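You operate a simulated robot arm through the tools that you are given. There is no shell and no other tool. Be economical: measure what you need, move in short steps, check, and stop when the job is done.

You are at the controls of a simulated robot arm. One attempt, no reset.

TASK
Open the air valve, switch the rig on and home it.
Fine: air valve before the main switch; stop button out and key on, then reset, then start. It ends homed and standing.

The check looks at the end state, three seconds after you hand in, the way a careful person would. Anything else that was tipped, shoved, dropped, spilled or broken makes it a failure.

THE ROBOT
A 6-joint arm with a two-finger parallel gripper, fixed in place. Base frame: the origin is at the foot of the arm, x ahead of it, y to its left, z up. Lengths are in mm, angles in degrees, forces in N, time in s.
With the tool pointing down near the work surface it reaches from about 260 to 680 mm from the base axis. Its first joint turns from -66.0 to 66.0 degrees. Payload 2.9 kg.
The tool frame sits at the grasp point between the pads (the TCP): z along the fingers, y along the line on which they close. The tips reach 30 mm beyond it. Largest opening 110 mm; finger width 20, thickness 10; the body of the gripper, 48 by 112 mm, starts 55 mm behind the TCP.
Orientation is that of the tool frame in the base frame, as a unit quaternion [x, y, z, w]. With the fingers straight down and closing along the base's y, the tool's x points along the base's -x, its y along +y and its z along -z.

THE INTERFACE
- The arm moves only by the tool drive_tool. Its arguments are lists of equal length, an entry for each row: "offset": the shift along the base's x, y, z in mm, a list of three; "delta_rot": the turn, a rotation vector about the base's x, y, z in degrees, a list of three; "fingers": the closure, from 0 (fully open) to 1 (shut). In form: {"offset": [[dx, dy, dz], ...], "delta_rot": [[wx, wy, wz], ...], "fingers": [fingers, ...]}. A call has 1 to 20 rows; each row shifts and turns the commanded pose from where the row before left it. A row lasts 0.2 s, in which the tool goes at most 50 mm and 8.6 degrees; a call with a longer step from one row to the next is refused whole, and so is a gripper value outside its range. Where a pose cannot be reached the arm comes as near as it can. A force on the tool above 90 N (or 10 N above the force at the start of the call, whichever is more), or a blocked arm, ends the call early, and 0.2 s more pass. Each finger travels about 108 mm/s and halts on what it meets, pressing with about 45 N; the grip force reading is that of the motor and also rises with nothing between the fingers. The clock runs only during rows and for 0.2 s after the last one: add rows that do not move to give the fingers time. The reply holds the time, the measured pose of the TCP, the force on the tool along the base axes, the opening and the grip force, in the units named above and with some noise.
- Cameras (640 x 400 px; columns grow to the right, rows downward): "scene" is fixed at [75.8, 423.7, 1404.2]; the picture's right is [-0.81, -0.58, 0.00], its down [-0.23, 0.32, -0.92] and it looks along [0.54, -0.75, -0.39] (base axes); focal length 327 px, centre (320, 200). "wrist" rides on the gripper at [-36, 0, -57] in the tool frame; the picture's right is [0.00, -1.00, 0.00], its down [0.97, 0.00, -0.24] and it looks along [0.24, 0.00, 0.97] (tool axes); focal length 218 px, centre (320, 200).
- get_image(camera): a new picture of that camera. No time passes.
- point_at(camera, pixels): for up to 12 pixels [column, row] of the newest picture of that camera ("zoom" is the newest enlarged one), the place [x, y, z] in the base frame of the surface seen there, good to about 2 mm. No time passes.
- enlarge(camera, box): a new picture of the part [left, top, right, bottom] of that camera's present view, enlarged. No time passes.
- hand_in(): hands the job in; it is judged then, once.

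Work in short steps. Measure before you move; look again where a grasp or a placing could have gone wrong, and mend it. You have 80 turns and 38 pictures in all, those below and enlarged ones among them. Open the gripper and draw the arm clear of the work before you hand the job in, unless the task says otherwise; then end with one line.

The tools are called after ">>>" by a JSON object that holds its "fn" and its "kwargs". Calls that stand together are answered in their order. drive_tool: Moves the arm, as the interface text tells. Its arguments: {"type":"object","properties":{"offset":{"type":"array"},"delta_rot":{"type":"array"},"fingers":{"type":"array"}},"required":["offset","delta_rot","fingers"]} The other tools are called the same way: get_image (camera) takes a picture; point_at (camera, pixels) gives the place of the surface under pixels of a picture; enlarge (camera, box) takes an enlarged picture of a part of a camera's view; hand_in () hands the job in.

At the start:

```text
t: 0.0
tcp_pos: [381.8, -156.5, 1240.5]
tcp_rot: [0.0, 1.0, 0.0, 0.0]
contact_force: [0.1, -1.1, -0.3]
finger_gap: 110.0
grasp_force: 0.0
```

scene: 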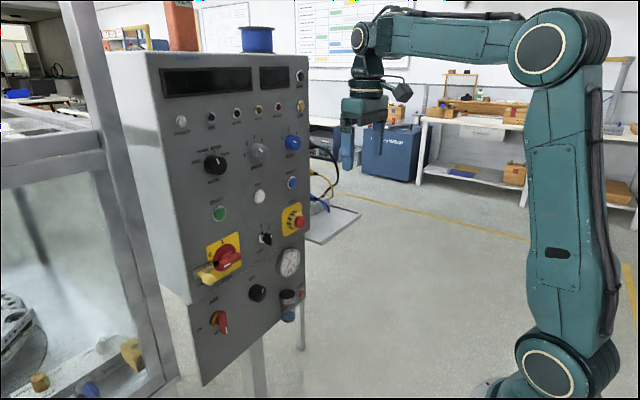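
wrist: 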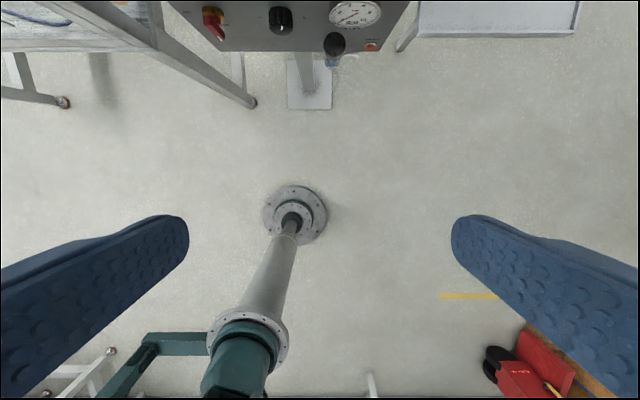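

The scene shows a control panel (columns 130-310, rows 50-390). I enlarge it to read the labels.

>>> {"fn": "enlarge", "kwargs": {"camera": "scene", "box": [140, 50, 320, 220]}}

>>> {"fn": "enlarge", "kwargs": {"camera": "scene", "box": [170, 190, 320, 350]}}

```text
2.35 times, centred on (230, 135) of scene
```

zoom: 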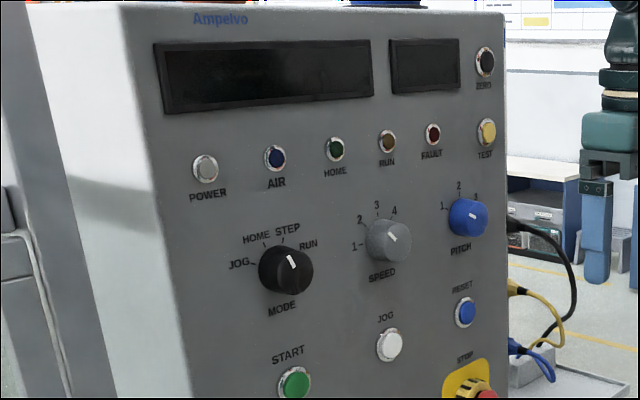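

```text
2.50 times, centred on (245, 270) of scene
```

zoom: 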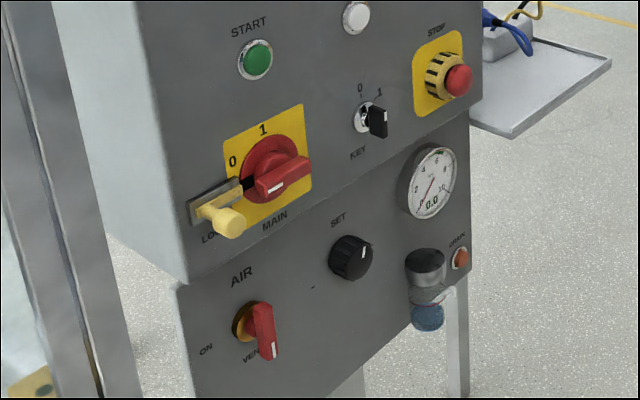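

The panel reads: air valve at VENT, a yellow LOCK bolt at the main switch, KEY 0/1, STOP, SET, MODE. I measure points on it from the zoom.

>>> {"fn": "point_at", "kwargs": {"camera": "zoom", "pixels": [[265, 310], [270, 352], [243, 322], [230, 222], [205, 208], [270, 188], [308, 165], [378, 122], [458, 78], [350, 258], [256, 58], [320, 320]]}}

>>> {"fn": "point_at", "kwargs": {"camera": "scene", "pixels": [[160, 75], [300, 120], [200, 190], [280, 190], [200, 240], [260, 320], [215, 163], [292, 183], [259, 197], [219, 214], [289, 263], [287, 300]]}}

```text
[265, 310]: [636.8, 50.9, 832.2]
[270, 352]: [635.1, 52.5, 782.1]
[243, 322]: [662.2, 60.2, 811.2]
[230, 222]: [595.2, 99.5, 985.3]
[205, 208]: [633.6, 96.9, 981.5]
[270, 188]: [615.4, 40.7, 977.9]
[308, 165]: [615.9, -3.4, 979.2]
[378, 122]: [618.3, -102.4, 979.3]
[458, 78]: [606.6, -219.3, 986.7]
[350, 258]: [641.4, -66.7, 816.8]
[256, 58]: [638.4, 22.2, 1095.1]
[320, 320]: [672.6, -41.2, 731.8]
```

```text
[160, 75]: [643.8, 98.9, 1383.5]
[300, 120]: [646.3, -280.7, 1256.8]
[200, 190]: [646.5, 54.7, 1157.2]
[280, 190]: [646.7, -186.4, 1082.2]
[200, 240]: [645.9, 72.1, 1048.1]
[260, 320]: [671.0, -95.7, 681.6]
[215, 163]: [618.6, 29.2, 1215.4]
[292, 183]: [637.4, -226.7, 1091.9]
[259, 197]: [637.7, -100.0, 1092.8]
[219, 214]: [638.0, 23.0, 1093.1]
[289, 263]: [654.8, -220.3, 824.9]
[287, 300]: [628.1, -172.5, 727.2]
```

The panel is vertical, facing -x (upper part x≈646, lower x≈672). I turn the tool to point along +x, with the wrist camera on top, then look.

>>> {"fn": "drive_tool", "kwargs": {"offset": [[0, 5, -10], [0, 5, -10], [0, 5, -10], [0, 5, -10], [0, 5, -10], [0, 5, -10], [0, 5, -10], [0, 5, -10], [0, 5, -10], [0, 5, -10], [0, 5, -10], [0, 0, 0]], "delta_rot": [[0, -8.18182, 0], [0, -8.18182, 0], [0, -8.18182, 0], [0, -8.18182, 0], [0, -8.18182, 0], [0, -8.18182, 0], [0, -8.18182, 0], [0, -8.18182, 0], [0, -8.18182, 0], [0, -8.18182, 0], [0, -8.18182, 0], [0, 0, 0]], "fingers": [0, 0, 0, 0, 0, 0, 0, 0, 0, 0, 0, 0]}}

>>> {"fn": "get_image", "kwargs": {"camera": "wrist"}}

```text
t: 2.6
tcp_pos: [417.7, -121.9, 1146.8]
tcp_rot: [0.001, 0.707, -0.001, 0.707]
contact_force: [0.0, 0.4, -0.7]
finger_gap: 110.2
grasp_force: 0.1
out of reach, approached as far as the arm can: row 10, 11
```

```text
33 pictures are left
```

wrist: 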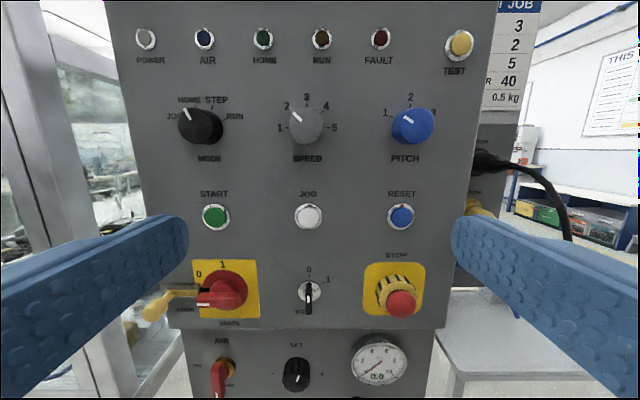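

A card "… JOB" at columns 480-545, rows 0-115 and a wall sheet at right carry text. I enlarge these and the panel's controls.

>>> {"fn": "enlarge", "kwargs": {"camera": "wrist", "box": [460, 0, 640, 140]}}

>>> {"fn": "enlarge", "kwargs": {"camera": "wrist", "box": [130, 80, 450, 240]}}

>>> {"fn": "enlarge", "kwargs": {"camera": "wrist", "box": [130, 240, 450, 400]}}

```text
2.86 times, centred on (550, 70) of wrist
```

zoom: 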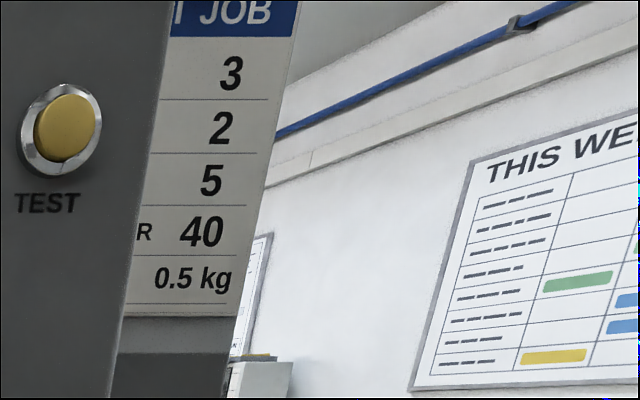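

```text
2.00 times, centred on (290, 160) of wrist
```

zoom: 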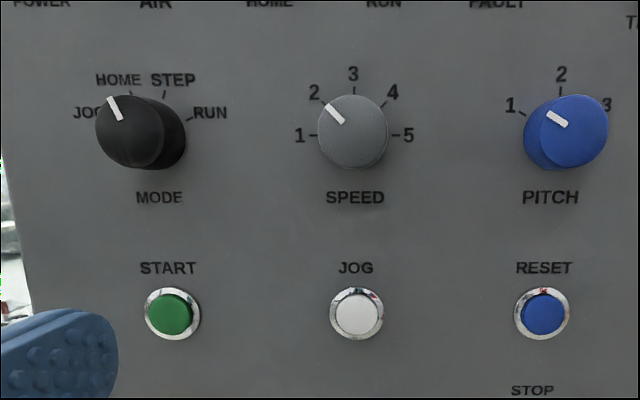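

```text
2.00 times, centred on (290, 320) of wrist
```

zoom: 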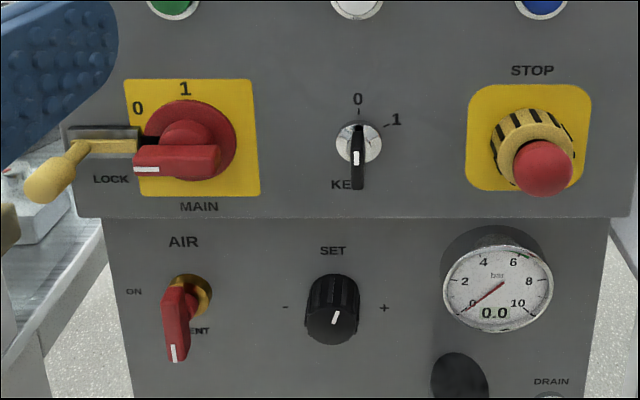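

MODE's pointer sits at HOME; KEY is at 0; MAIN at 0 with the lock bolt beside it; AIR lever points down to VENT. I measure points from this newest zoom.

>>> {"fn": "point_at", "kwargs": {"camera": "zoom", "pixels": [[180, 292], [173, 325], [172, 357], [165, 325], [186, 325], [195, 290], [205, 278], [190, 300], [357, 170], [357, 130], [375, 142], [357, 188]]}}

>>> {"fn": "point_at", "kwargs": {"camera": "zoom", "pixels": [[142, 170], [180, 160], [215, 158], [180, 172], [190, 130], [45, 185], [75, 155], [110, 145], [130, 135], [85, 131], [543, 168], [515, 130]]}}

```text
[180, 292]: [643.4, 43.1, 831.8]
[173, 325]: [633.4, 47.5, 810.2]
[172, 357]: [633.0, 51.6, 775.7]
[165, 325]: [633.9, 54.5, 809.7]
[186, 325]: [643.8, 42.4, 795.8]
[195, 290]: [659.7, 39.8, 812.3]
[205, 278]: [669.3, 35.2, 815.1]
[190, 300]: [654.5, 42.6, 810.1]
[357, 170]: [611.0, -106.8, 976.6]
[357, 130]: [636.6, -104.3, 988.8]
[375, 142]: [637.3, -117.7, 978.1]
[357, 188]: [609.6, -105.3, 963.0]
```

```text
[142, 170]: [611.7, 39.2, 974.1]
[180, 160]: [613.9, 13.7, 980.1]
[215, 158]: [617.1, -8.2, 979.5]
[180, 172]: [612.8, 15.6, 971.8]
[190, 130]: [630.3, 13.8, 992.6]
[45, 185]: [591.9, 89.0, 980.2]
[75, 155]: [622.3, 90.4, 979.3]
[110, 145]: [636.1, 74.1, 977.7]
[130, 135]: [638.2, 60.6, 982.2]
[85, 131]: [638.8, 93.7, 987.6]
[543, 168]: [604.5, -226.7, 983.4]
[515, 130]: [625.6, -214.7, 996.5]
```

The lever spans z≈775-832 at y≈49, x≈633-645. I drive to a standoff in front of the air valve, fingers half closed, and look from close by.

>>> {"fn": "drive_tool", "kwargs": {"offset": [[9, 19, -33], [9, 19, -33], [9, 19, -33], [9, 19, -33], [9, 19, -33], [9, 19, -33], [9, 19, -33], [9, 19, -33], [9, 19, -33], [0, 0, 0]], "delta_rot": [[0, 0, 0], [0, 0, 0], [0, 0, 0], [0, 0, 0], [0, 0, 0], [0, 0, 0], [0, 0, 0], [0, 0, 0], [0, 0, 0], [0, 0, 0]], "fingers": [0.5, 0.5, 0.5, 0.5, 0.5, 0.5, 0.5, 0.5, 0.5, 0.5]}}

>>> {"fn": "get_image", "kwargs": {"camera": "wrist"}}

```text
t: 4.8
tcp_pos: [498.2, 60.5, 959.9]
tcp_rot: [0.0, 0.707, 0.0, 0.707]
contact_force: [0.4, 0.3, 0.2]
finger_gap: 55.0
grasp_force: 0.0
out of reach, approached as far as the arm can: row 1, 2, 3, 4, 5, 6
```

```text
29 pictures are left
```

wrist: 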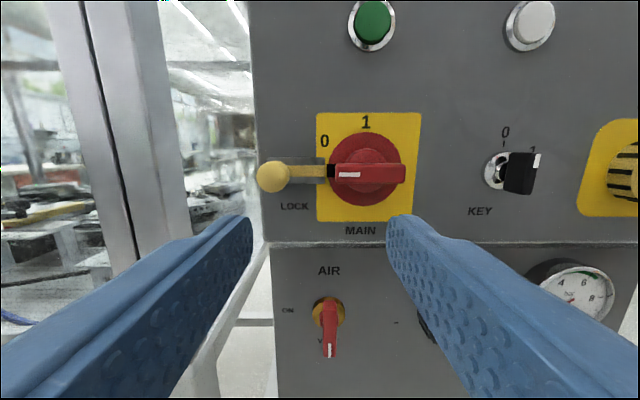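

The air lever is at (328,330) with the disc centre near (328,312); lock knob at (272,177). I measure these from this nearer view.

>>> {"fn": "point_at", "kwargs": {"camera": "wrist", "pixels": [[328, 306], [329, 330], [329, 354], [324, 340], [334, 340], [313, 312], [343, 312], [328, 299], [272, 177], [258, 177], [287, 185], [310, 172]]}}

>>> {"fn": "point_at", "kwargs": {"camera": "wrist", "pixels": [[323, 171], [332, 172], [345, 174], [370, 174], [402, 174], [370, 185], [370, 163], [366, 135], [366, 205], [333, 172], [490, 172], [520, 173]]}}

>>> {"fn": "enlarge", "kwargs": {"camera": "wrist", "box": [240, 100, 420, 212]}}

```text
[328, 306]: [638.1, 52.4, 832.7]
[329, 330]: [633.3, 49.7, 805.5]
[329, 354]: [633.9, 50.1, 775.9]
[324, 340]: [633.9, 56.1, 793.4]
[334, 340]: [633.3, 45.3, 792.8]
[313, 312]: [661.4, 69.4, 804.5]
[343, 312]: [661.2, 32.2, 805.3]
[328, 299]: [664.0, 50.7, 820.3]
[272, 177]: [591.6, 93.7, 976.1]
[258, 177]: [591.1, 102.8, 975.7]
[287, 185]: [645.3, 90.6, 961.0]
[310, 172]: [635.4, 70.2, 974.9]
```

```text
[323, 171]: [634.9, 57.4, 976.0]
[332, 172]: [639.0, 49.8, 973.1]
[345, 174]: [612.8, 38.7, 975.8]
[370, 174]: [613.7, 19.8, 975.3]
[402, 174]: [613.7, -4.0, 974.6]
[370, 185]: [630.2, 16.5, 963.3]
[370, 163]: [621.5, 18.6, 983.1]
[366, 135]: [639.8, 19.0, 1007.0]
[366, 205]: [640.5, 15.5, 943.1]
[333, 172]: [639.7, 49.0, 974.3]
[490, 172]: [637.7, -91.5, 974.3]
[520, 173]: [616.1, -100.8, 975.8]
```

```text
3.56 times, centred on (330, 156) of wrist
```

zoom: 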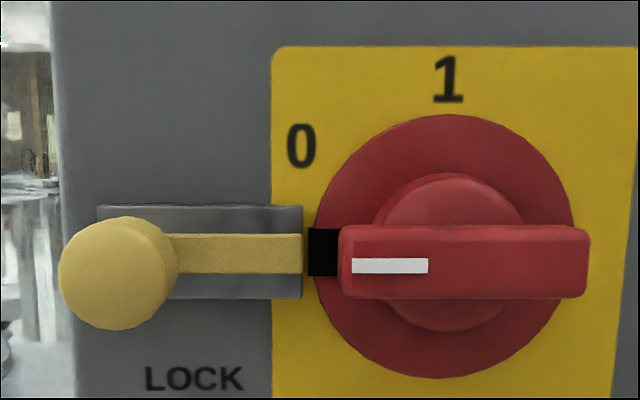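

The lock bolt is withdrawn (black notch visible, bolt ends at the guide). The air handle is a bar centred on its pivot at y≈50.5, z≈805. I move in front, then in to straddle it.

>>> {"fn": "drive_tool", "kwargs": {"offset": [[0, -2.5, -39], [0, -2.5, -39], [0, -2.5, -39], [0, -2.5, -38], [20, 0, 0], [30, 0, 0], [30, 0, 0], [20, 0, 0], [18, 0, 0], [0, 0, 0]], "delta_rot": [[0, 0, 0], [0, 0, 0], [0, 0, 0], [0, 0, 0], [0, 0, 0], [0, 0, 0], [0, 0, 0], [0, 0, 0], [0, 0, 0], [0, 0, 0]], "fingers": [0.5, 0.5, 0.5, 0.5, 0.5, 0.5, 0.5, 0.5, 0.5, 0.5]}}

```text
t: 7.0
tcp_pos: [598.7, 50.7, 807.9]
tcp_rot: [0.0, 0.707, 0.0, 0.707]
contact_force: [0.5, 1.0, -0.7]
finger_gap: 54.9
grasp_force: 0.1
out of reach, approached as far as the arm can: row 9
```

At this height the level tool stops at x≈599, short of the handle. I back off, shut the fingers, tilt the tool 25° nose-down and test reach at a point right of the handle's lower end, to push it.

>>> {"fn": "drive_tool", "kwargs": {"offset": [[-30, 0, 0], [-20, -10, 0], [0, -10, -5], [0, 0, -5], [20, 0, 0], [20, 0, 0], [0, 0, 0]], "delta_rot": [[0, 0, 0], [0, 8.3333, 0], [0, 8.3333, 0], [0, 8.3333, 0], [0, 0, 0], [0, 0, 0], [0, 0, 0]], "fingers": [1, 1, 1, 1, 1, 1, 1]}}

```text
t: 8.6
tcp_pos: [588.2, 29.4, 796.7]
tcp_rot: [0.001, 0.843, -0.001, 0.538]
contact_force: [0.4, 0.3, 0.0]
finger_gap: 0.2
grasp_force: 37.9
out of reach, approached as far as the arm can: row 3
```

Pose is good at (588, 29, 797). I extend forward 30 mm beside the handle's lower end.

>>> {"fn": "drive_tool", "kwargs": {"offset": [[15, -1, 0], [14, 0, -1], [0, 0, 0]], "delta_rot": [[0, 0, 0], [0, 0, 0], [0, 0, 0]], "fingers": [1, 1, 1]}}

>>> {"fn": "get_image", "kwargs": {"camera": "wrist"}}

```text
t: 9.4
tcp_pos: [618.6, 29.9, 795.9]
tcp_rot: [0.0, 0.843, 0.0, 0.537]
contact_force: [1.1, 0.2, 0.0]
finger_gap: 0.0
grasp_force: 37.7
```

```text
27 pictures are left
```

wrist: 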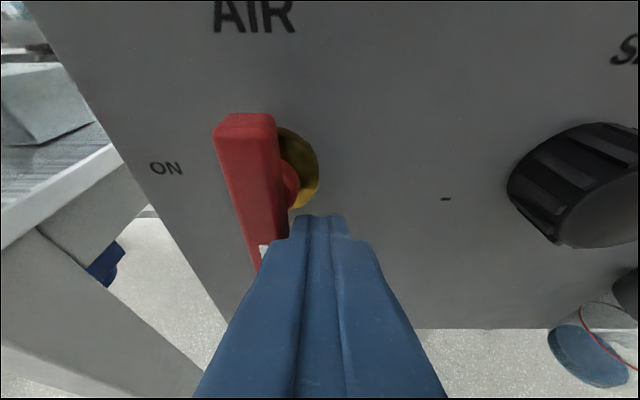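

The closed fingertips are right beside the handle's lower end. I push along an arc toward ON (left, then up).

>>> {"fn": "drive_tool", "kwargs": {"offset": [[0, 9, -2], [0, 5, -3], [0, 6, -2], [0, 8, 1], [0, 6, 3], [0, 4, 3], [0, 0, 0]], "delta_rot": [[0, 0, 0], [0, 0, 0], [0, 0, 0], [0, 0, 0], [0, 0, 0], [0, 0, 0], [0, 0, 0]], "fingers": [1, 1, 1, 1, 1, 1, 1]}}

>>> {"fn": "get_image", "kwargs": {"camera": "wrist"}}

```text
t: 11.0
tcp_pos: [615.5, 66.3, 790.5]
tcp_rot: [0.002, 0.848, -0.002, 0.53]
contact_force: [-7.9, -12.2, -26.2]
finger_gap: 0.1
grasp_force: 37.9
```

```text
26 pictures are left
```

wrist: 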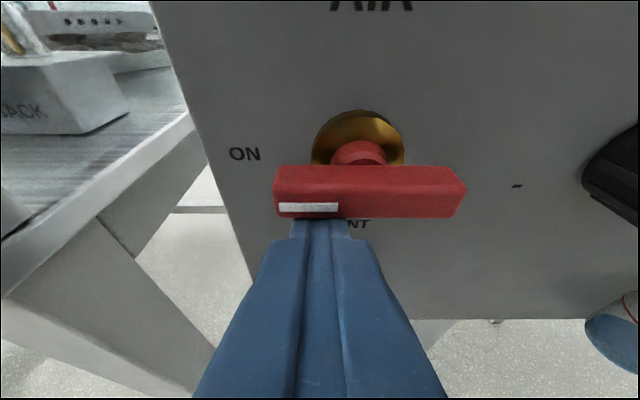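

The handle is level at ON with 26 N against the stop. I release downward, back out, and look at the gauge.

>>> {"fn": "drive_tool", "kwargs": {"offset": [[0, 0, -5], [-30, 0, -2], [-40, 0, 0], [-10, 0, 40], [0, 0, 40], [0, 0, 0]], "delta_rot": [[0, 0, 0], [0, 0, 0], [0, 0, 0], [0, -8.3333, 0], [0, -8.3333, 0], [0, -8.3333, 0]], "fingers": [1, 1, 1, 1, 1, 0.5]}}

>>> {"fn": "get_image", "kwargs": {"camera": "wrist"}}

>>> {"fn": "enlarge", "kwargs": {"camera": "scene", "box": [170, 90, 330, 350]}}

```text
t: 12.4
tcp_pos: [593.9, 72.4, 883.6]
tcp_rot: [-0.001, 0.708, 0.001, 0.706]
contact_force: [0.5, -0.2, 0.5]
finger_gap: 55.3
grasp_force: 0.1
out of reach, approached as far as the arm can: row 5, 6
```

```text
25 pictures are left
```

wrist: 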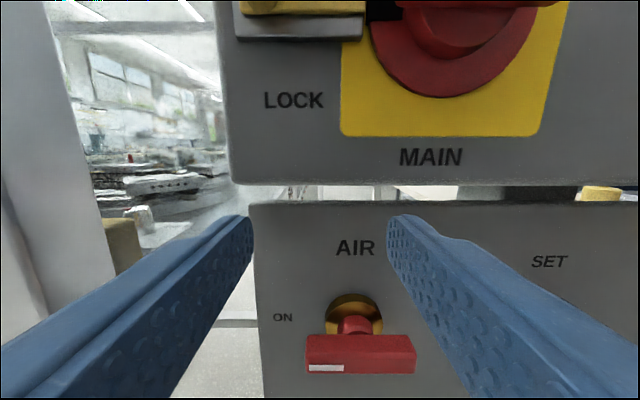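

```text
1.54 times, centred on (250, 220) of scene
```

zoom: 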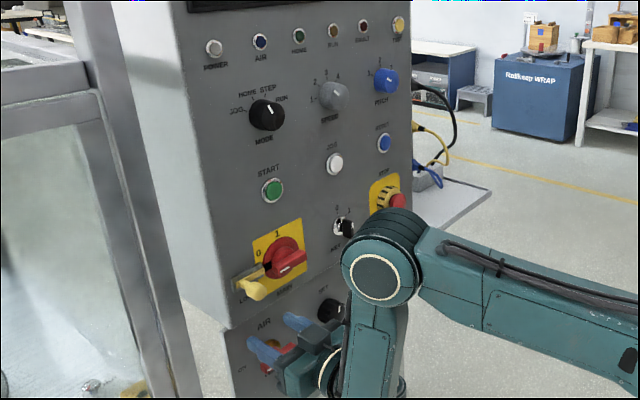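

Air is ON. Next MAIN: handle is a horizontal bar centred at y≈17.5, z≈975. I back off and roll the tool −90° so the fingers can straddle it vertically.

>>> {"fn": "drive_tool", "kwargs": {"offset": [[-30, 0, 0], [-24, 0, 0], [0, -6, 10], [0, -6, 10], [0, -6, 10], [0, -6, 10], [0, -6, 10], [0, -6, 10], [0, -6, 10], [0, -6, 10], [0, -4, 6], [0, -2, 5], [0, 0, 0]], "delta_rot": [[0, 0, 0], [-8.1818, 0, 0], [-8.1818, 0, 0], [-8.1818, 0, 0], [-8.1818, 0, 0], [-8.1818, 0, 0], [-8.1818, 0, 0], [-8.1818, 0, 0], [-8.1818, 0, 0], [-8.1818, 0, 0], [-8.1818, 0, 0], [-8.1818, 0, 0], [0, 0, 0]], "fingers": [0.5, 0.5, 0.5, 0.5, 0.5, 0.5, 0.5, 0.5, 0.5, 0.5, 0.5, 0.5, 0.5]}}

>>> {"fn": "enlarge", "kwargs": {"camera": "scene", "box": [170, 190, 330, 350]}}

```text
t: 14.5
tcp_pos: [589.5, 34.5, 947.0]
tcp_rot: [-0.4, 0.602, -0.386, 0.574]
contact_force: [31.0, 20.6, -45.2]
finger_gap: 31.8
grasp_force: 0.0
out of reach, approached as far as the arm can: row 1, 2
stopped in row 10: the force on the tool passed its limit (the readings are from after the stop); the commanded pose is now the measured one
```

```text
2.50 times, centred on (250, 270) of scene
```

zoom: 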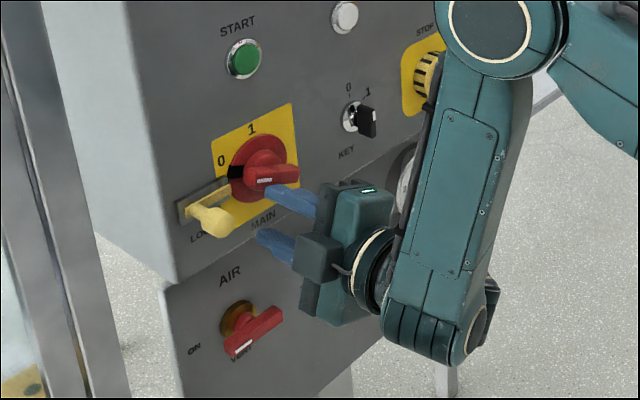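

The tool was still at x≈590 (it couldn't back off there), so a fingertip touched the MAIN handle from below, in the turning direction. I move down and back gently, checking the reading.

>>> {"fn": "drive_tool", "kwargs": {"offset": [[0, 0, -10], [-5, 0, -5], [-15, 0, 0], [-20, 0, 0], [0, 0, 0]], "delta_rot": [[0, 0, 0], [0, 0, 0], [0, 0, 0], [0, 0, 0], [0, 0, 0]], "fingers": [0.6, 0.6, 0.6, 0.6, 0.6]}}

>>> {"fn": "get_image", "kwargs": {"camera": "wrist"}}

```text
t: 15.7
tcp_pos: [568.1, 32.8, 945.9]
tcp_rot: [-0.398, 0.598, -0.391, 0.576]
contact_force: [0.1, 0.0, -0.5]
finger_gap: 44.0
grasp_force: 0.0
out of reach, approached as far as the arm can: row 4
```

```text
22 pictures are left
```

wrist: 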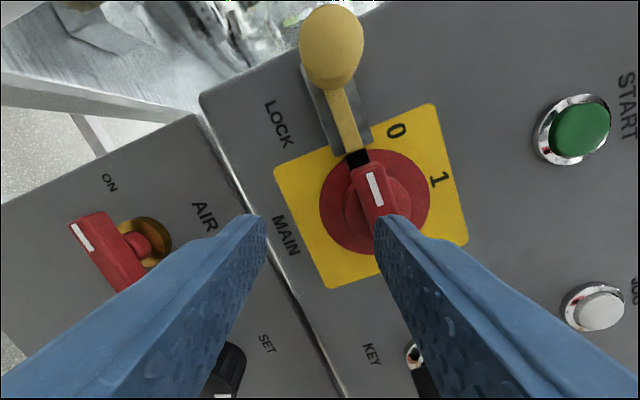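

MAIN is still at 0 and unharmed. Tips are now in front of the handle face (x≈598 vs 613). I finish the roll (−22°) and centre on y 17.5, z 975.

>>> {"fn": "drive_tool", "kwargs": {"offset": [[0, -5, 9], [0, -5, 10], [0, -5, 10], [0, 0, 0]], "delta_rot": [[-7.5, 0, 0], [-7.5, 0, 0], [-7, 0, 0], [0, 0, 0]], "fingers": [0.5, 0.5, 0.5, 0.5]}}

>>> {"fn": "get_image", "kwargs": {"camera": "wrist"}}

```text
t: 16.7
tcp_pos: [568.6, 18.2, 975.1]
tcp_rot: [-0.501, 0.511, -0.498, 0.491]
contact_force: [-0.5, 0.2, -0.3]
finger_gap: 54.9
grasp_force: 0.2
```

```text
21 pictures are left
```

wrist: 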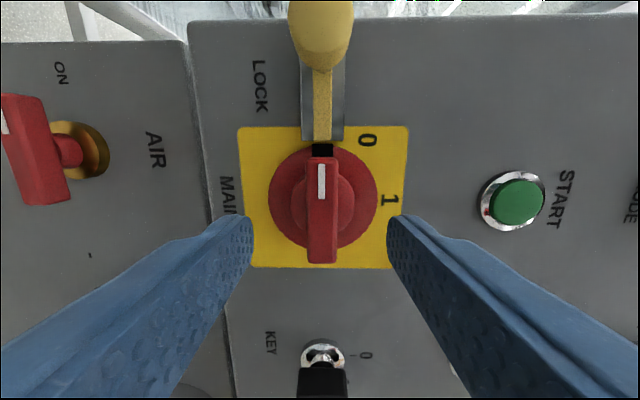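

The handle is centred between the fingers (322, 210). I advance 36 mm and grip.

>>> {"fn": "drive_tool", "kwargs": {"offset": [[18, 0, 0], [18, 0, 0], [0, 0, 0], [0, 0, 0], [0, 0, 0]], "delta_rot": [[0, 0, 0], [0, 0, 0], [0, 0, 0], [0, 0, 0], [0, 0, 0]], "fingers": [0.5, 0.5, 1, 1, 1]}}

```text
t: 17.9
tcp_pos: [603.4, 17.1, 975.7]
tcp_rot: [-0.5, 0.51, -0.498, 0.491]
contact_force: [-10.8, -4.2, 9.8]
finger_gap: 38.6
grasp_force: 44.9
```

Gap 38.6 means the tips hold the round hub behind the bar, not the 20 mm bar. I open, back out 12 mm and regrip.

>>> {"fn": "drive_tool", "kwargs": {"offset": [[0, 0, 0], [-12, 0, 0], [0, 0, 0], [0, 0, 0], [0, 0, 0]], "delta_rot": [[0, 0, 0], [0, 0, 0], [0, 0, 0], [0, 0, 0], [0, 0, 0]], "fingers": [0.5, 0.5, 1, 1, 1]}}

```text
t: 19.1
tcp_pos: [592.3, 18.2, 976.3]
tcp_rot: [-0.5, 0.51, -0.498, 0.492]
contact_force: [-3.9, -3.2, 5.0]
finger_gap: 15.8
grasp_force: 45.0
```

Gap 15.8: the bar is gripped. I roll +90° about x (clockwise seen from the front) in place.

>>> {"fn": "drive_tool", "kwargs": {"offset": [[0, 0, 0], [0, 0, 0], [0, 0, 0], [0, 0, 0], [0, 0, 0], [0, 0, 0], [0, 0, 0], [0, 0, 0], [0, 0, 0], [0, 0, 0], [0, 0, 0], [0, 0, 0]], "delta_rot": [[8.1818, 0, 0], [8.1818, 0, 0], [8.1818, 0, 0], [8.1818, 0, 0], [8.1818, 0, 0], [8.1818, 0, 0], [8.1818, 0, 0], [8.1818, 0, 0], [8.1818, 0, 0], [8.1818, 0, 0], [8.1818, 0, 0], [0, 0, 0]], "fingers": [1, 1, 1, 1, 1, 1, 1, 1, 1, 1, 1, 1]}}

>>> {"fn": "get_image", "kwargs": {"camera": "wrist"}}

```text
t: 21.7
tcp_pos: [591.5, 19.0, 972.4]
tcp_rot: [-0.007, 0.716, 0.011, 0.698]
contact_force: [-1.0, 16.8, -21.8]
finger_gap: 16.1
grasp_force: 45.3
```

```text
20 pictures are left
```

wrist: 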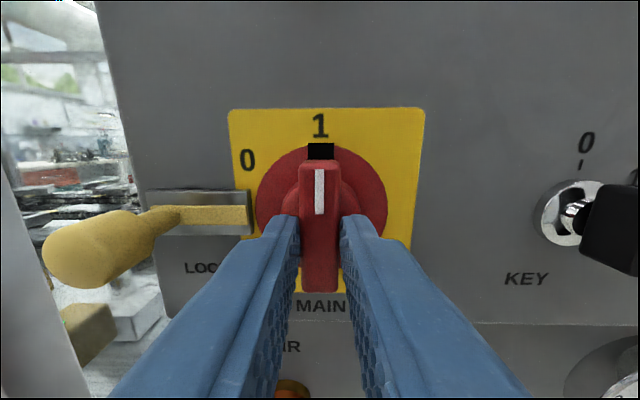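

MAIN is at 1. I open, back out, then rise to view lamps and gauge.

>>> {"fn": "drive_tool", "kwargs": {"offset": [[0, 0, 0], [-12, 0, 0], [-10, 0, 0], [0, -10, 30], [-10, -20, 40], [-20, -20, 40], [-20, -20, 40], [-20, 0, 20], [0, 0, 0]], "delta_rot": [[0, 0, 0], [0, 0, 0], [0, 0, 0], [0, 0, 0], [0, 0, 0], [0, 0, 0], [0, 0, 0], [0, 0, 0], [0, 0, 0]], "fingers": [0.5, 0.5, 0.5, 0.5, 0.5, 0.5, 0.5, 0.5, 0.5]}}

>>> {"fn": "get_image", "kwargs": {"camera": "wrist"}}

```text
t: 23.7
tcp_pos: [498.7, -51.3, 1145.6]
tcp_rot: [-0.007, 0.714, 0.009, 0.7]
contact_force: [-0.5, -0.2, 0.4]
finger_gap: 55.0
grasp_force: 0.0
```

```text
19 pictures are left
```

wrist: 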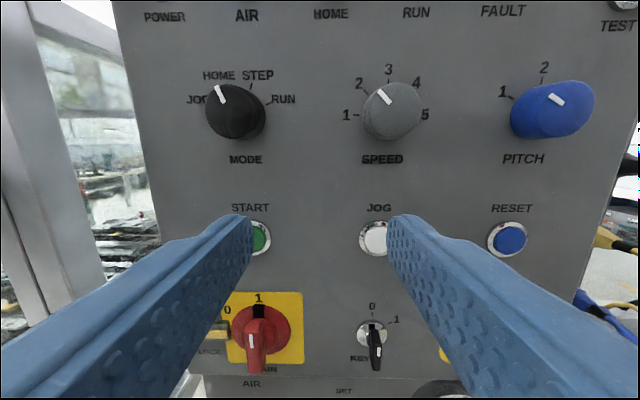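

Now I move in front of KEY/STOP to inspect them and the gauge.

>>> {"fn": "drive_tool", "kwargs": {"offset": [[0, -30, -15], [0, -30, -15], [0, -30, -15], [0, -20, -15], [0, 0, 0]], "delta_rot": [[0, 0, 0], [0, 0, 0], [0, 0, 0], [0, 0, 0], [0, 0, 0]], "fingers": [0, 0, 0, 0, 0]}}

>>> {"fn": "get_image", "kwargs": {"camera": "wrist"}}

>>> {"fn": "enlarge", "kwargs": {"camera": "wrist", "box": [220, 220, 480, 400]}}

```text
t: 24.9
tcp_pos: [500.2, -162.9, 1084.9]
tcp_rot: [-0.007, 0.713, 0.01, 0.701]
contact_force: [0.3, -0.5, -0.2]
finger_gap: 109.9
grasp_force: 0.0
```

```text
18 pictures are left
```

wrist: 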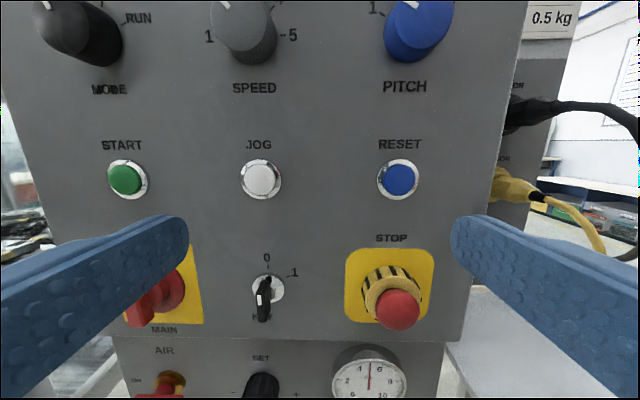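

```text
2.22 times, centred on (350, 310) of wrist
```

zoom: 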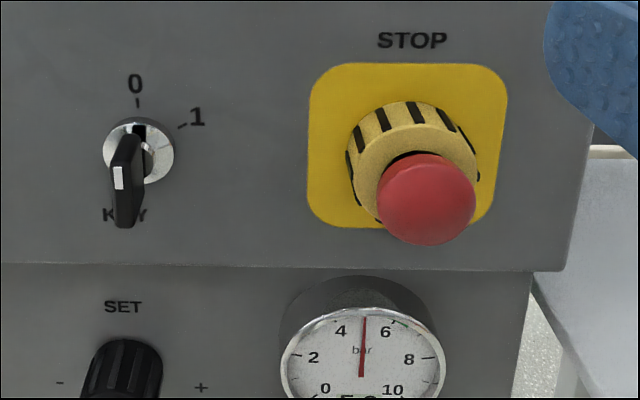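

Pressure reads about 5 bar. I need to know whether STOP is in or out, so I take a side look from the scene camera and measure its depths.

>>> {"fn": "point_at", "kwargs": {"camera": "zoom", "pixels": [[425, 195], [370, 200], [410, 125], [365, 180], [460, 170], [425, 240], [465, 205], [387, 205], [126, 180], [126, 220], [120, 150], [160, 150]]}}

>>> {"fn": "enlarge", "kwargs": {"camera": "scene", "box": [250, 190, 330, 240]}}

>>> {"fn": "enlarge", "kwargs": {"camera": "scene", "box": [150, 60, 320, 160]}}

```text
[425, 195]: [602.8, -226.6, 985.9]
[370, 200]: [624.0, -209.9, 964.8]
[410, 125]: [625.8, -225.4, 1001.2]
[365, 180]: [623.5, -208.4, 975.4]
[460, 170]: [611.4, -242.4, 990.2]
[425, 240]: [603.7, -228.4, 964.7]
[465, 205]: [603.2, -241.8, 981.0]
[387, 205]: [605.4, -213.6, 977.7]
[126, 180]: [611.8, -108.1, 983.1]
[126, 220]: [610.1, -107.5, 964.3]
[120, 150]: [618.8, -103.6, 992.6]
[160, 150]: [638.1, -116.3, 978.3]
```

```text
8.00 times, centred on (290, 215) of scene
```

zoom: 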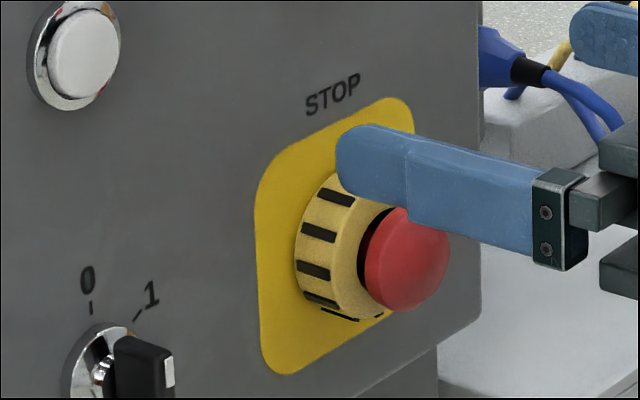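

```text
3.76 times, centred on (235, 110) of scene
```

zoom: 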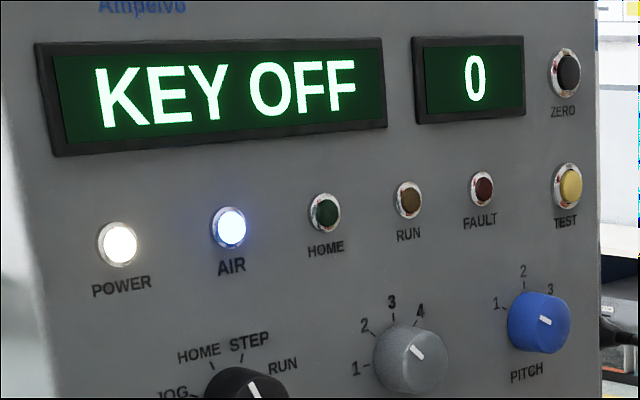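

The display shows "KEY OFF" with POWER and AIR lit. Key bow is vertical at y≈-107, z≈978, x≈610-625; I move in front of it.

>>> {"fn": "drive_tool", "kwargs": {"offset": [[15, 14, -20], [15, 14, -20], [15, 14, -20], [15, 14, -20], [6, 0, -27], [0, 0, 0]], "delta_rot": [[0, 0, 0], [0, 0, 0], [0, 0, 0], [0, 0, 0], [0, -1, 0], [0, 0, 0]], "fingers": [0.55, 0.55, 0.55, 0.55, 0.55, 0.55]}}

>>> {"fn": "get_image", "kwargs": {"camera": "wrist"}}

```text
t: 26.3
tcp_pos: [566.9, -105.8, 975.8]
tcp_rot: [-0.008, 0.707, 0.01, 0.707]
contact_force: [0.0, -0.2, 0.5]
finger_gap: 49.3
grasp_force: 0.1
```

```text
14 pictures are left
```

wrist: 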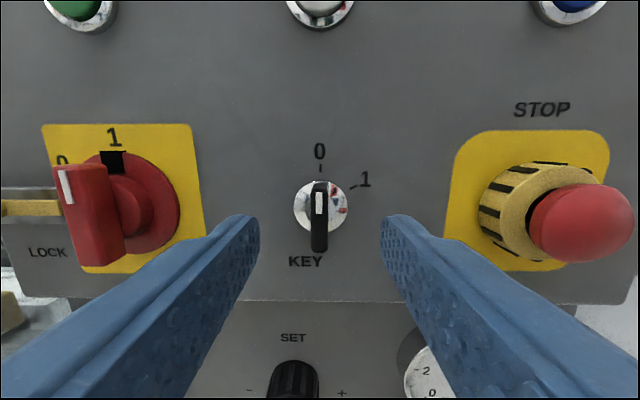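

Key pivot is at y≈-106, z≈976, aligned with the tool. I advance 28 mm and grip.

>>> {"fn": "drive_tool", "kwargs": {"offset": [[14, 0, 0], [14, 0, 0], [0, 0, 0], [0, 0, 0], [0, 0, 0]], "delta_rot": [[0, 0, 0], [0, 0, 0], [0, 0, 0], [0, 0, 0], [0, 0, 0]], "fingers": [0.55, 0.55, 1, 1, 1]}}

```text
t: 27.5
tcp_pos: [594.5, -105.8, 977.3]
tcp_rot: [-0.008, 0.707, 0.011, 0.707]
contact_force: [1.6, 8.3, 0.1]
finger_gap: 8.9
grasp_force: 44.8
```

The key bow is gripped (8.9 mm). I roll +60° about x.

>>> {"fn": "drive_tool", "kwargs": {"offset": [[0, 0, 0], [0, 0, 0], [0, 0, 0], [0, 0, 0], [0, 0, 0], [0, 0, 0], [0, 0, 0], [0, 0, 0], [0, 0, 0]], "delta_rot": [[7.5, 0, 0], [7.5, 0, 0], [7.5, 0, 0], [7.5, 0, 0], [7.5, 0, 0], [7.5, 0, 0], [7.5, 0, 0], [7.5, 0, 0], [0, 0, 0]], "fingers": [1, 1, 1, 1, 1, 1, 1, 1, 1]}}

>>> {"fn": "get_image", "kwargs": {"camera": "scene"}}

```text
t: 29.5
tcp_pos: [595.5, -108.5, 976.6]
tcp_rot: [0.347, 0.609, 0.361, 0.615]
contact_force: [17.5, -2.7, -27.5]
finger_gap: 8.8
grasp_force: 45.0
```

```text
13 pictures are left
```

scene: 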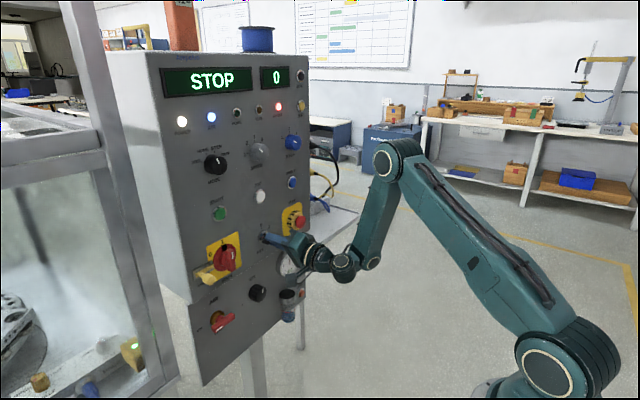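

KEY is on; the display now says "STOP", so the stop button is latched in. I release the key, back out, rise and unroll, moving over toward STOP (y≈-226, z≈976).

>>> {"fn": "drive_tool", "kwargs": {"offset": [[0, 0, 0], [-14, 0, 0], [-12, 0, 0], [-5, 0, 20], [-10, -5, 25], [-10, -20, 10], [0, -20, 0], [0, -20, 0], [0, -20, 0], [0, -20, 0], [0, -15, 0], [0, 0, 0]], "delta_rot": [[0, 0, 0], [0, 0, 0], [0, 0, 0], [-7.5, 0, 0], [-7.5, 0, 0], [-7.5, 0, 0], [-7.5, 0, 0], [-7.5, 0, 0], [-7.5, 0, 0], [-7.5, 0, 0], [-7.5, 0, 0], [0, 0, 0]], "fingers": [0.65, 0.65, 0.65, 0.6, 0.5, 0.4, 0.3, 0.3, 0.3, 0.3, 0.3, 0.3]}}

>>> {"fn": "get_image", "kwargs": {"camera": "wrist"}}

```text
t: 32.1
tcp_pos: [543.2, -226.3, 1035.4]
tcp_rot: [-0.008, 0.707, 0.01, 0.707]
contact_force: [-0.7, -0.2, 0.5]
finger_gap: 77.0
grasp_force: 0.0
```

```text
12 pictures are left
```

wrist: 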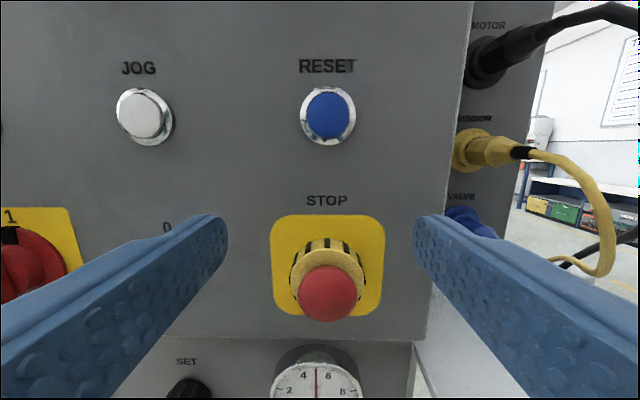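

STOP is centred at about y -228, z 976 (tool has ~1.5° yaw, which I correct). I drop in front of it, advance to x≈590 and grip the head.

>>> {"fn": "drive_tool", "kwargs": {"offset": [[5, -1, -30], [15, -1, -30], [14, 0, 0], [13, 0, 0], [0, 0, 0], [0, 0, 0], [0, 0, 0]], "delta_rot": [[0, 0, -1.5], [0, 0, 0], [0, 0, 0], [0, 0, 0], [0, 0, 0], [0, 0, 0], [0, 0, 0]], "fingers": [0.3, 0.3, 0.3, 0.3, 1, 1, 1]}}

```text
t: 33.7
tcp_pos: [590.7, -230.0, 974.6]
tcp_rot: [0.003, 0.707, -0.001, 0.707]
contact_force: [2.8, -11.4, -2.0]
finger_gap: 37.8
grasp_force: 45.2
```

Head gripped (37.8 mm). I twist it clockwise 45° and look at the display.

>>> {"fn": "drive_tool", "kwargs": {"offset": [[0, 1, 0], [0, 0, 0], [0, 0, 0], [0, 0, 0], [0, 0, 0], [0, 0, 0], [0, 0, 0]], "delta_rot": [[7.5, 0, 0], [7.5, 0, 0], [7.5, 0, 0], [7.5, 0, 0], [7.5, 0, 0], [7.5, 0, 0], [0, 0, 0]], "fingers": [1, 1, 1, 1, 1, 1, 1]}}

>>> {"fn": "enlarge", "kwargs": {"camera": "scene", "box": [150, 60, 350, 260]}}

```text
t: 35.3
tcp_pos: [589.9, -229.5, 975.2]
tcp_rot: [0.275, 0.652, 0.271, 0.653]
contact_force: [-3.0, -19.5, 5.6]
finger_gap: 38.0
grasp_force: 44.5
```

```text
2.00 times, centred on (250, 160) of scene
```

zoom: 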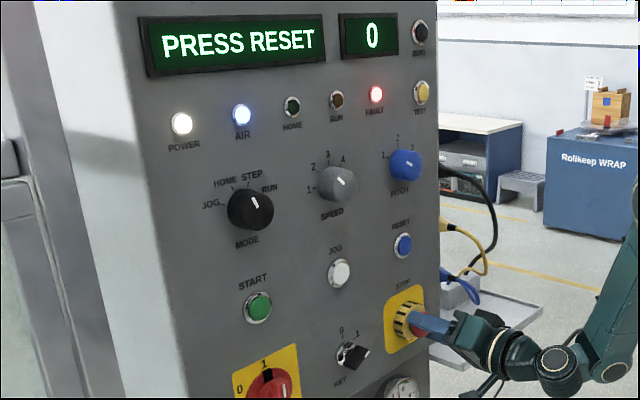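

Released: "PRESS RESET". I open wide, unroll in place, back out, rise to z≈1092 in front of RESET and shut the fingers.

>>> {"fn": "drive_tool", "kwargs": {"offset": [[0, 0, 0], [0, 0, 0], [-8, 0, 0], [-8, 0, 0], [-5, 0, 0], [0, 0, 0], [0, 0, 0], [0, 0, 0], [-5, 0, 25], [0, 1, 30], [0, 1, 30], [0, 0, 31], [0, 0, 0], [0, 0, 0]], "delta_rot": [[0, 0, 0], [0, 0, 0], [0, 0, 0], [-7.5, 0, 0], [-7.5, 0, 0], [-7.5, 0, 0], [-7.5, 0, 0], [-7.5, 0, 0], [-7.5, 0, 0], [0, 0, 0], [0, 0, 0], [0, 0, 0], [0, 0, 0], [0, 0, 0]], "fingers": [0.3, 0.3, 0.3, 0.3, 0.3, 0.3, 0.3, 0.3, 0.3, 0.3, 0.3, 1, 1, 1]}}

>>> {"fn": "get_image", "kwargs": {"camera": "wrist"}}

```text
t: 38.3
tcp_pos: [565.3, -224.0, 1086.9]
tcp_rot: [0.002, 0.707, 0.0, 0.707]
contact_force: [0.3, -1.1, 0.3]
finger_gap: 0.0
grasp_force: 37.6
```

```text
10 pictures are left
```

wrist: 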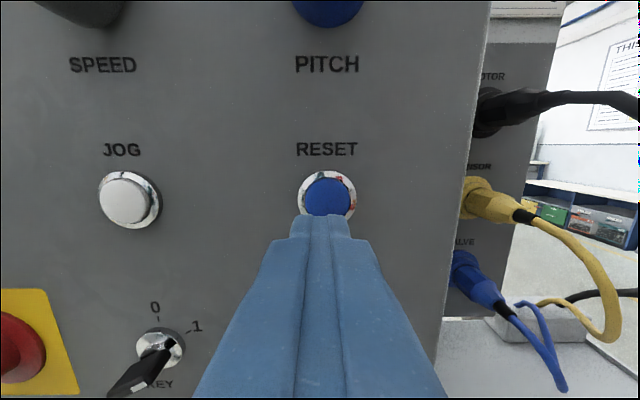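

RESET centre works out to y≈-228, z≈1093. I align and press in slowly until about 5 mm past its face, then withdraw.

>>> {"fn": "drive_tool", "kwargs": {"offset": [[15, -4, 6], [20, 0, 0], [4, 0, 0], [4, 0, 0], [3, 0, 0], [2, 0, 0]], "delta_rot": [[0, 0, 0], [0, 0, 0], [0, 0, 0], [0, 0, 0], [0, 0, 0], [0, 0, 0]], "fingers": [1, 1, 1, 1, 1, 1]}}

>>> {"fn": "enlarge", "kwargs": {"camera": "scene", "box": [150, 60, 330, 160]}}

```text
t: 39.7
tcp_pos: [611.7, -231.0, 1094.6]
tcp_rot: [0.002, 0.708, 0.0, 0.707]
contact_force: [-10.7, -0.5, -2.0]
finger_gap: 0.1
grasp_force: 37.4
```

```text
3.56 times, centred on (240, 110) of scene
```

zoom: 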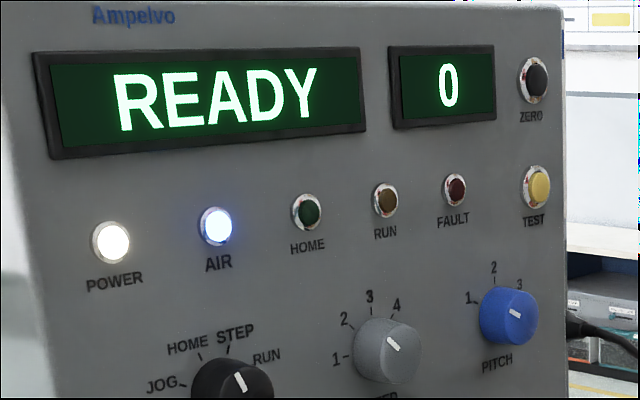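

READY. I withdraw and move left to in front of MODE/START, to check MODE's pointer up close before starting.

>>> {"fn": "drive_tool", "kwargs": {"offset": [[-20, 0, 0], [-30, 10, 10], [-5, 45, 15], [-5, 45, 15], [-5, 45, 15], [-5, 45, 15], [0, 45, 15], [0, 16, 15], [0, 0, 0]], "delta_rot": [[0, 0, 0], [0, 0, 0], [0, 0, 0], [0, 0, 0], [0, 0, 0], [0, 0, 0], [0, 0, 0], [0, 0, 0], [0, 0, 0]], "fingers": [1, 1, 1, 1, 1, 1, 1, 1, 1]}}

>>> {"fn": "get_image", "kwargs": {"camera": "wrist"}}

```text
t: 41.7
tcp_pos: [542.0, 21.4, 1197.6]
tcp_rot: [0.002, 0.707, 0.001, 0.707]
contact_force: [-0.1, -0.1, 0.1]
finger_gap: 0.0
grasp_force: 37.8
```

```text
8 pictures are left
```

wrist: 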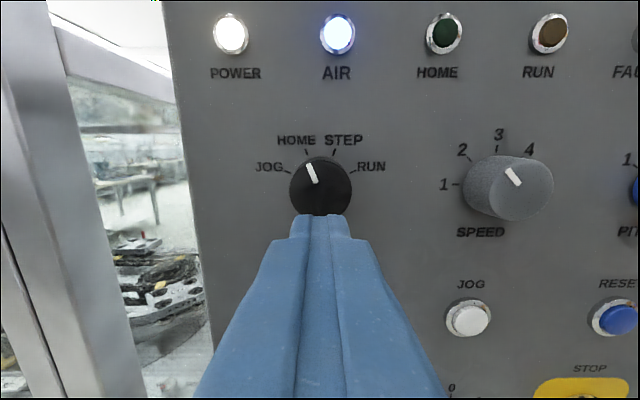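

MODE points at HOME (pointer aligned with the tick at (305,152)). I descend to START (y≈22.5, z≈1093) and press it the same way.

>>> {"fn": "drive_tool", "kwargs": {"offset": [[0, 0, -35], [0, 1, -35], [10, 0, -34], [30, 0, 0], [20, 0, 0], [4, 0, 0], [3, 0, 0], [3, 0, 0], [-3, 0, 0], [-20, 0, 0], [-25, 0, 0], [0, 0, 0]], "delta_rot": [[0, 0, 0], [0, 0, 0], [0, 0, 0], [0, 0, 0], [0, 0, 0], [0, 0, 0], [0, 0, 0], [0, 0, 0], [0, 0, 0], [0, 0, 0], [0, 0, 0], [0, 0, 0]], "fingers": [1, 1, 1, 1, 1, 1, 1, 1, 1, 1, 1, 1]}}

>>> {"fn": "enlarge", "kwargs": {"camera": "scene", "box": [150, 60, 330, 160]}}

```text
t: 44.3
tcp_pos: [564.5, 22.9, 1091.6]
tcp_rot: [0.002, 0.707, 0.001, 0.707]
contact_force: [-0.4, -0.8, 0.4]
finger_gap: 0.0
grasp_force: 37.7
```

```text
3.56 times, centred on (240, 110) of scene
```

zoom: 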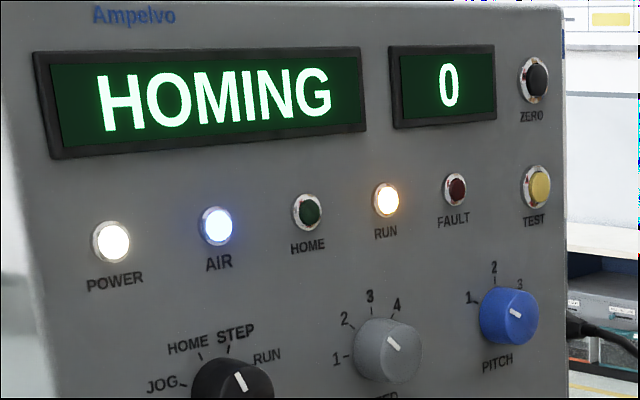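

HOMING is under way. I back the arm away, opening the gripper, while it runs.

>>> {"fn": "drive_tool", "kwargs": {"offset": [[-20, -10, 10], [-20, -20, 10], [-20, -20, 10], [-20, -20, 10], [-20, -20, 10], [0, 0, 0], [0, 0, 0], [0, 0, 0], [0, 0, 0], [0, 0, 0], [0, 0, 0], [0, 0, 0], [0, 0, 0], [0, 0, 0], [0, 0, 0], [0, 0, 0], [0, 0, 0], [0, 0, 0], [0, 0, 0], [0, 0, 0]], "delta_rot": [[0, 0, 0], [0, 0, 0], [0, 0, 0], [0, 0, 0], [0, 0, 0], [0, 0, 0], [0, 0, 0], [0, 0, 0], [0, 0, 0], [0, 0, 0], [0, 0, 0], [0, 0, 0], [0, 0, 0], [0, 0, 0], [0, 0, 0], [0, 0, 0], [0, 0, 0], [0, 0, 0], [0, 0, 0], [0, 0, 0]], "fingers": [1, 1, 0.5, 0, 0, 0, 0, 0, 0, 0, 0, 0, 0, 0, 0, 0, 0, 0, 0, 0]}}

>>> {"fn": "get_image", "kwargs": {"camera": "scene"}}

```text
t: 48.5
tcp_pos: [465.9, -68.6, 1141.0]
tcp_rot: [0.001, 0.707, 0.0, 0.707]
contact_force: [-0.2, 0.4, -0.2]
finger_gap: 110.1
grasp_force: 0.1
```

```text
6 pictures are left
```

scene: 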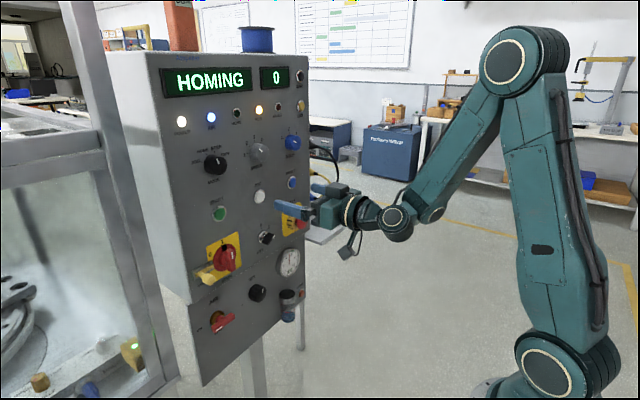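

Still HOMING at t=48.5. I wait 8 s more without moving.

>>> {"fn": "drive_tool", "kwargs": {"offset": [[0, 0, 0], [0, 0, 0], [0, 0, 0], [0, 0, 0], [0, 0, 0], [0, 0, 0], [0, 0, 0], [0, 0, 0], [0, 0, 0], [0, 0, 0], [0, 0, 0], [0, 0, 0], [0, 0, 0], [0, 0, 0], [0, 0, 0], [0, 0, 0], [0, 0, 0], [0, 0, 0], [0, 0, 0], [0, 0, 0]], "delta_rot": [[0, 0, 0], [0, 0, 0], [0, 0, 0], [0, 0, 0], [0, 0, 0], [0, 0, 0], [0, 0, 0], [0, 0, 0], [0, 0, 0], [0, 0, 0], [0, 0, 0], [0, 0, 0], [0, 0, 0], [0, 0, 0], [0, 0, 0], [0, 0, 0], [0, 0, 0], [0, 0, 0], [0, 0, 0], [0, 0, 0]], "fingers": [0, 0, 0, 0, 0, 0, 0, 0, 0, 0, 0, 0, 0, 0, 0, 0, 0, 0, 0, 0]}}

>>> {"fn": "drive_tool", "kwargs": {"offset": [[0, 0, 0], [0, 0, 0], [0, 0, 0], [0, 0, 0], [0, 0, 0], [0, 0, 0], [0, 0, 0], [0, 0, 0], [0, 0, 0], [0, 0, 0], [0, 0, 0], [0, 0, 0], [0, 0, 0], [0, 0, 0], [0, 0, 0], [0, 0, 0], [0, 0, 0], [0, 0, 0], [0, 0, 0], [0, 0, 0]], "delta_rot": [[0, 0, 0], [0, 0, 0], [0, 0, 0], [0, 0, 0], [0, 0, 0], [0, 0, 0], [0, 0, 0], [0, 0, 0], [0, 0, 0], [0, 0, 0], [0, 0, 0], [0, 0, 0], [0, 0, 0], [0, 0, 0], [0, 0, 0], [0, 0, 0], [0, 0, 0], [0, 0, 0], [0, 0, 0], [0, 0, 0]], "fingers": [0, 0, 0, 0, 0, 0, 0, 0, 0, 0, 0, 0, 0, 0, 0, 0, 0, 0, 0, 0]}}

>>> {"fn": "get_image", "kwargs": {"camera": "scene"}}

```text
t: 52.7
tcp_pos: [464.0, -68.4, 1142.6]
tcp_rot: [0.003, 0.707, -0.001, 0.707]
contact_force: [1.0, 0.1, 0.0]
finger_gap: 109.9
grasp_force: 0.1
```

```text
t: 56.9
tcp_pos: [464.0, -67.7, 1141.2]
tcp_rot: [0.002, 0.707, -0.001, 0.707]
contact_force: [0.4, -0.2, 0.2]
finger_gap: 110.0
grasp_force: 0.0
```

```text
5 pictures are left
```

scene: 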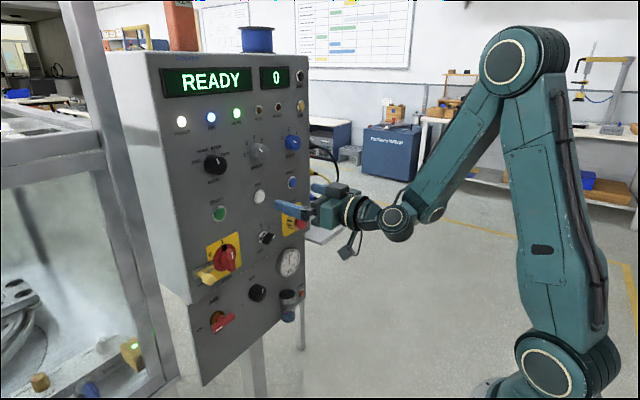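

READY is displayed with the green HOME lamp lit and RUN and FAULT off: homed and standing. The gripper is open and the arm is clear, so I hand in.

>>> {"fn": "hand_in", "kwargs": {}}

```text
The job is handed in.
```

The rig is on and homed: the display reads READY, the POWER, AIR and HOME lamps are lit, RUN and FAULT are off, and the arm is clear. One slip: a fingertip brushed the MAIN handle from below after the air was on; it stayed at 0 and I saw no damage.
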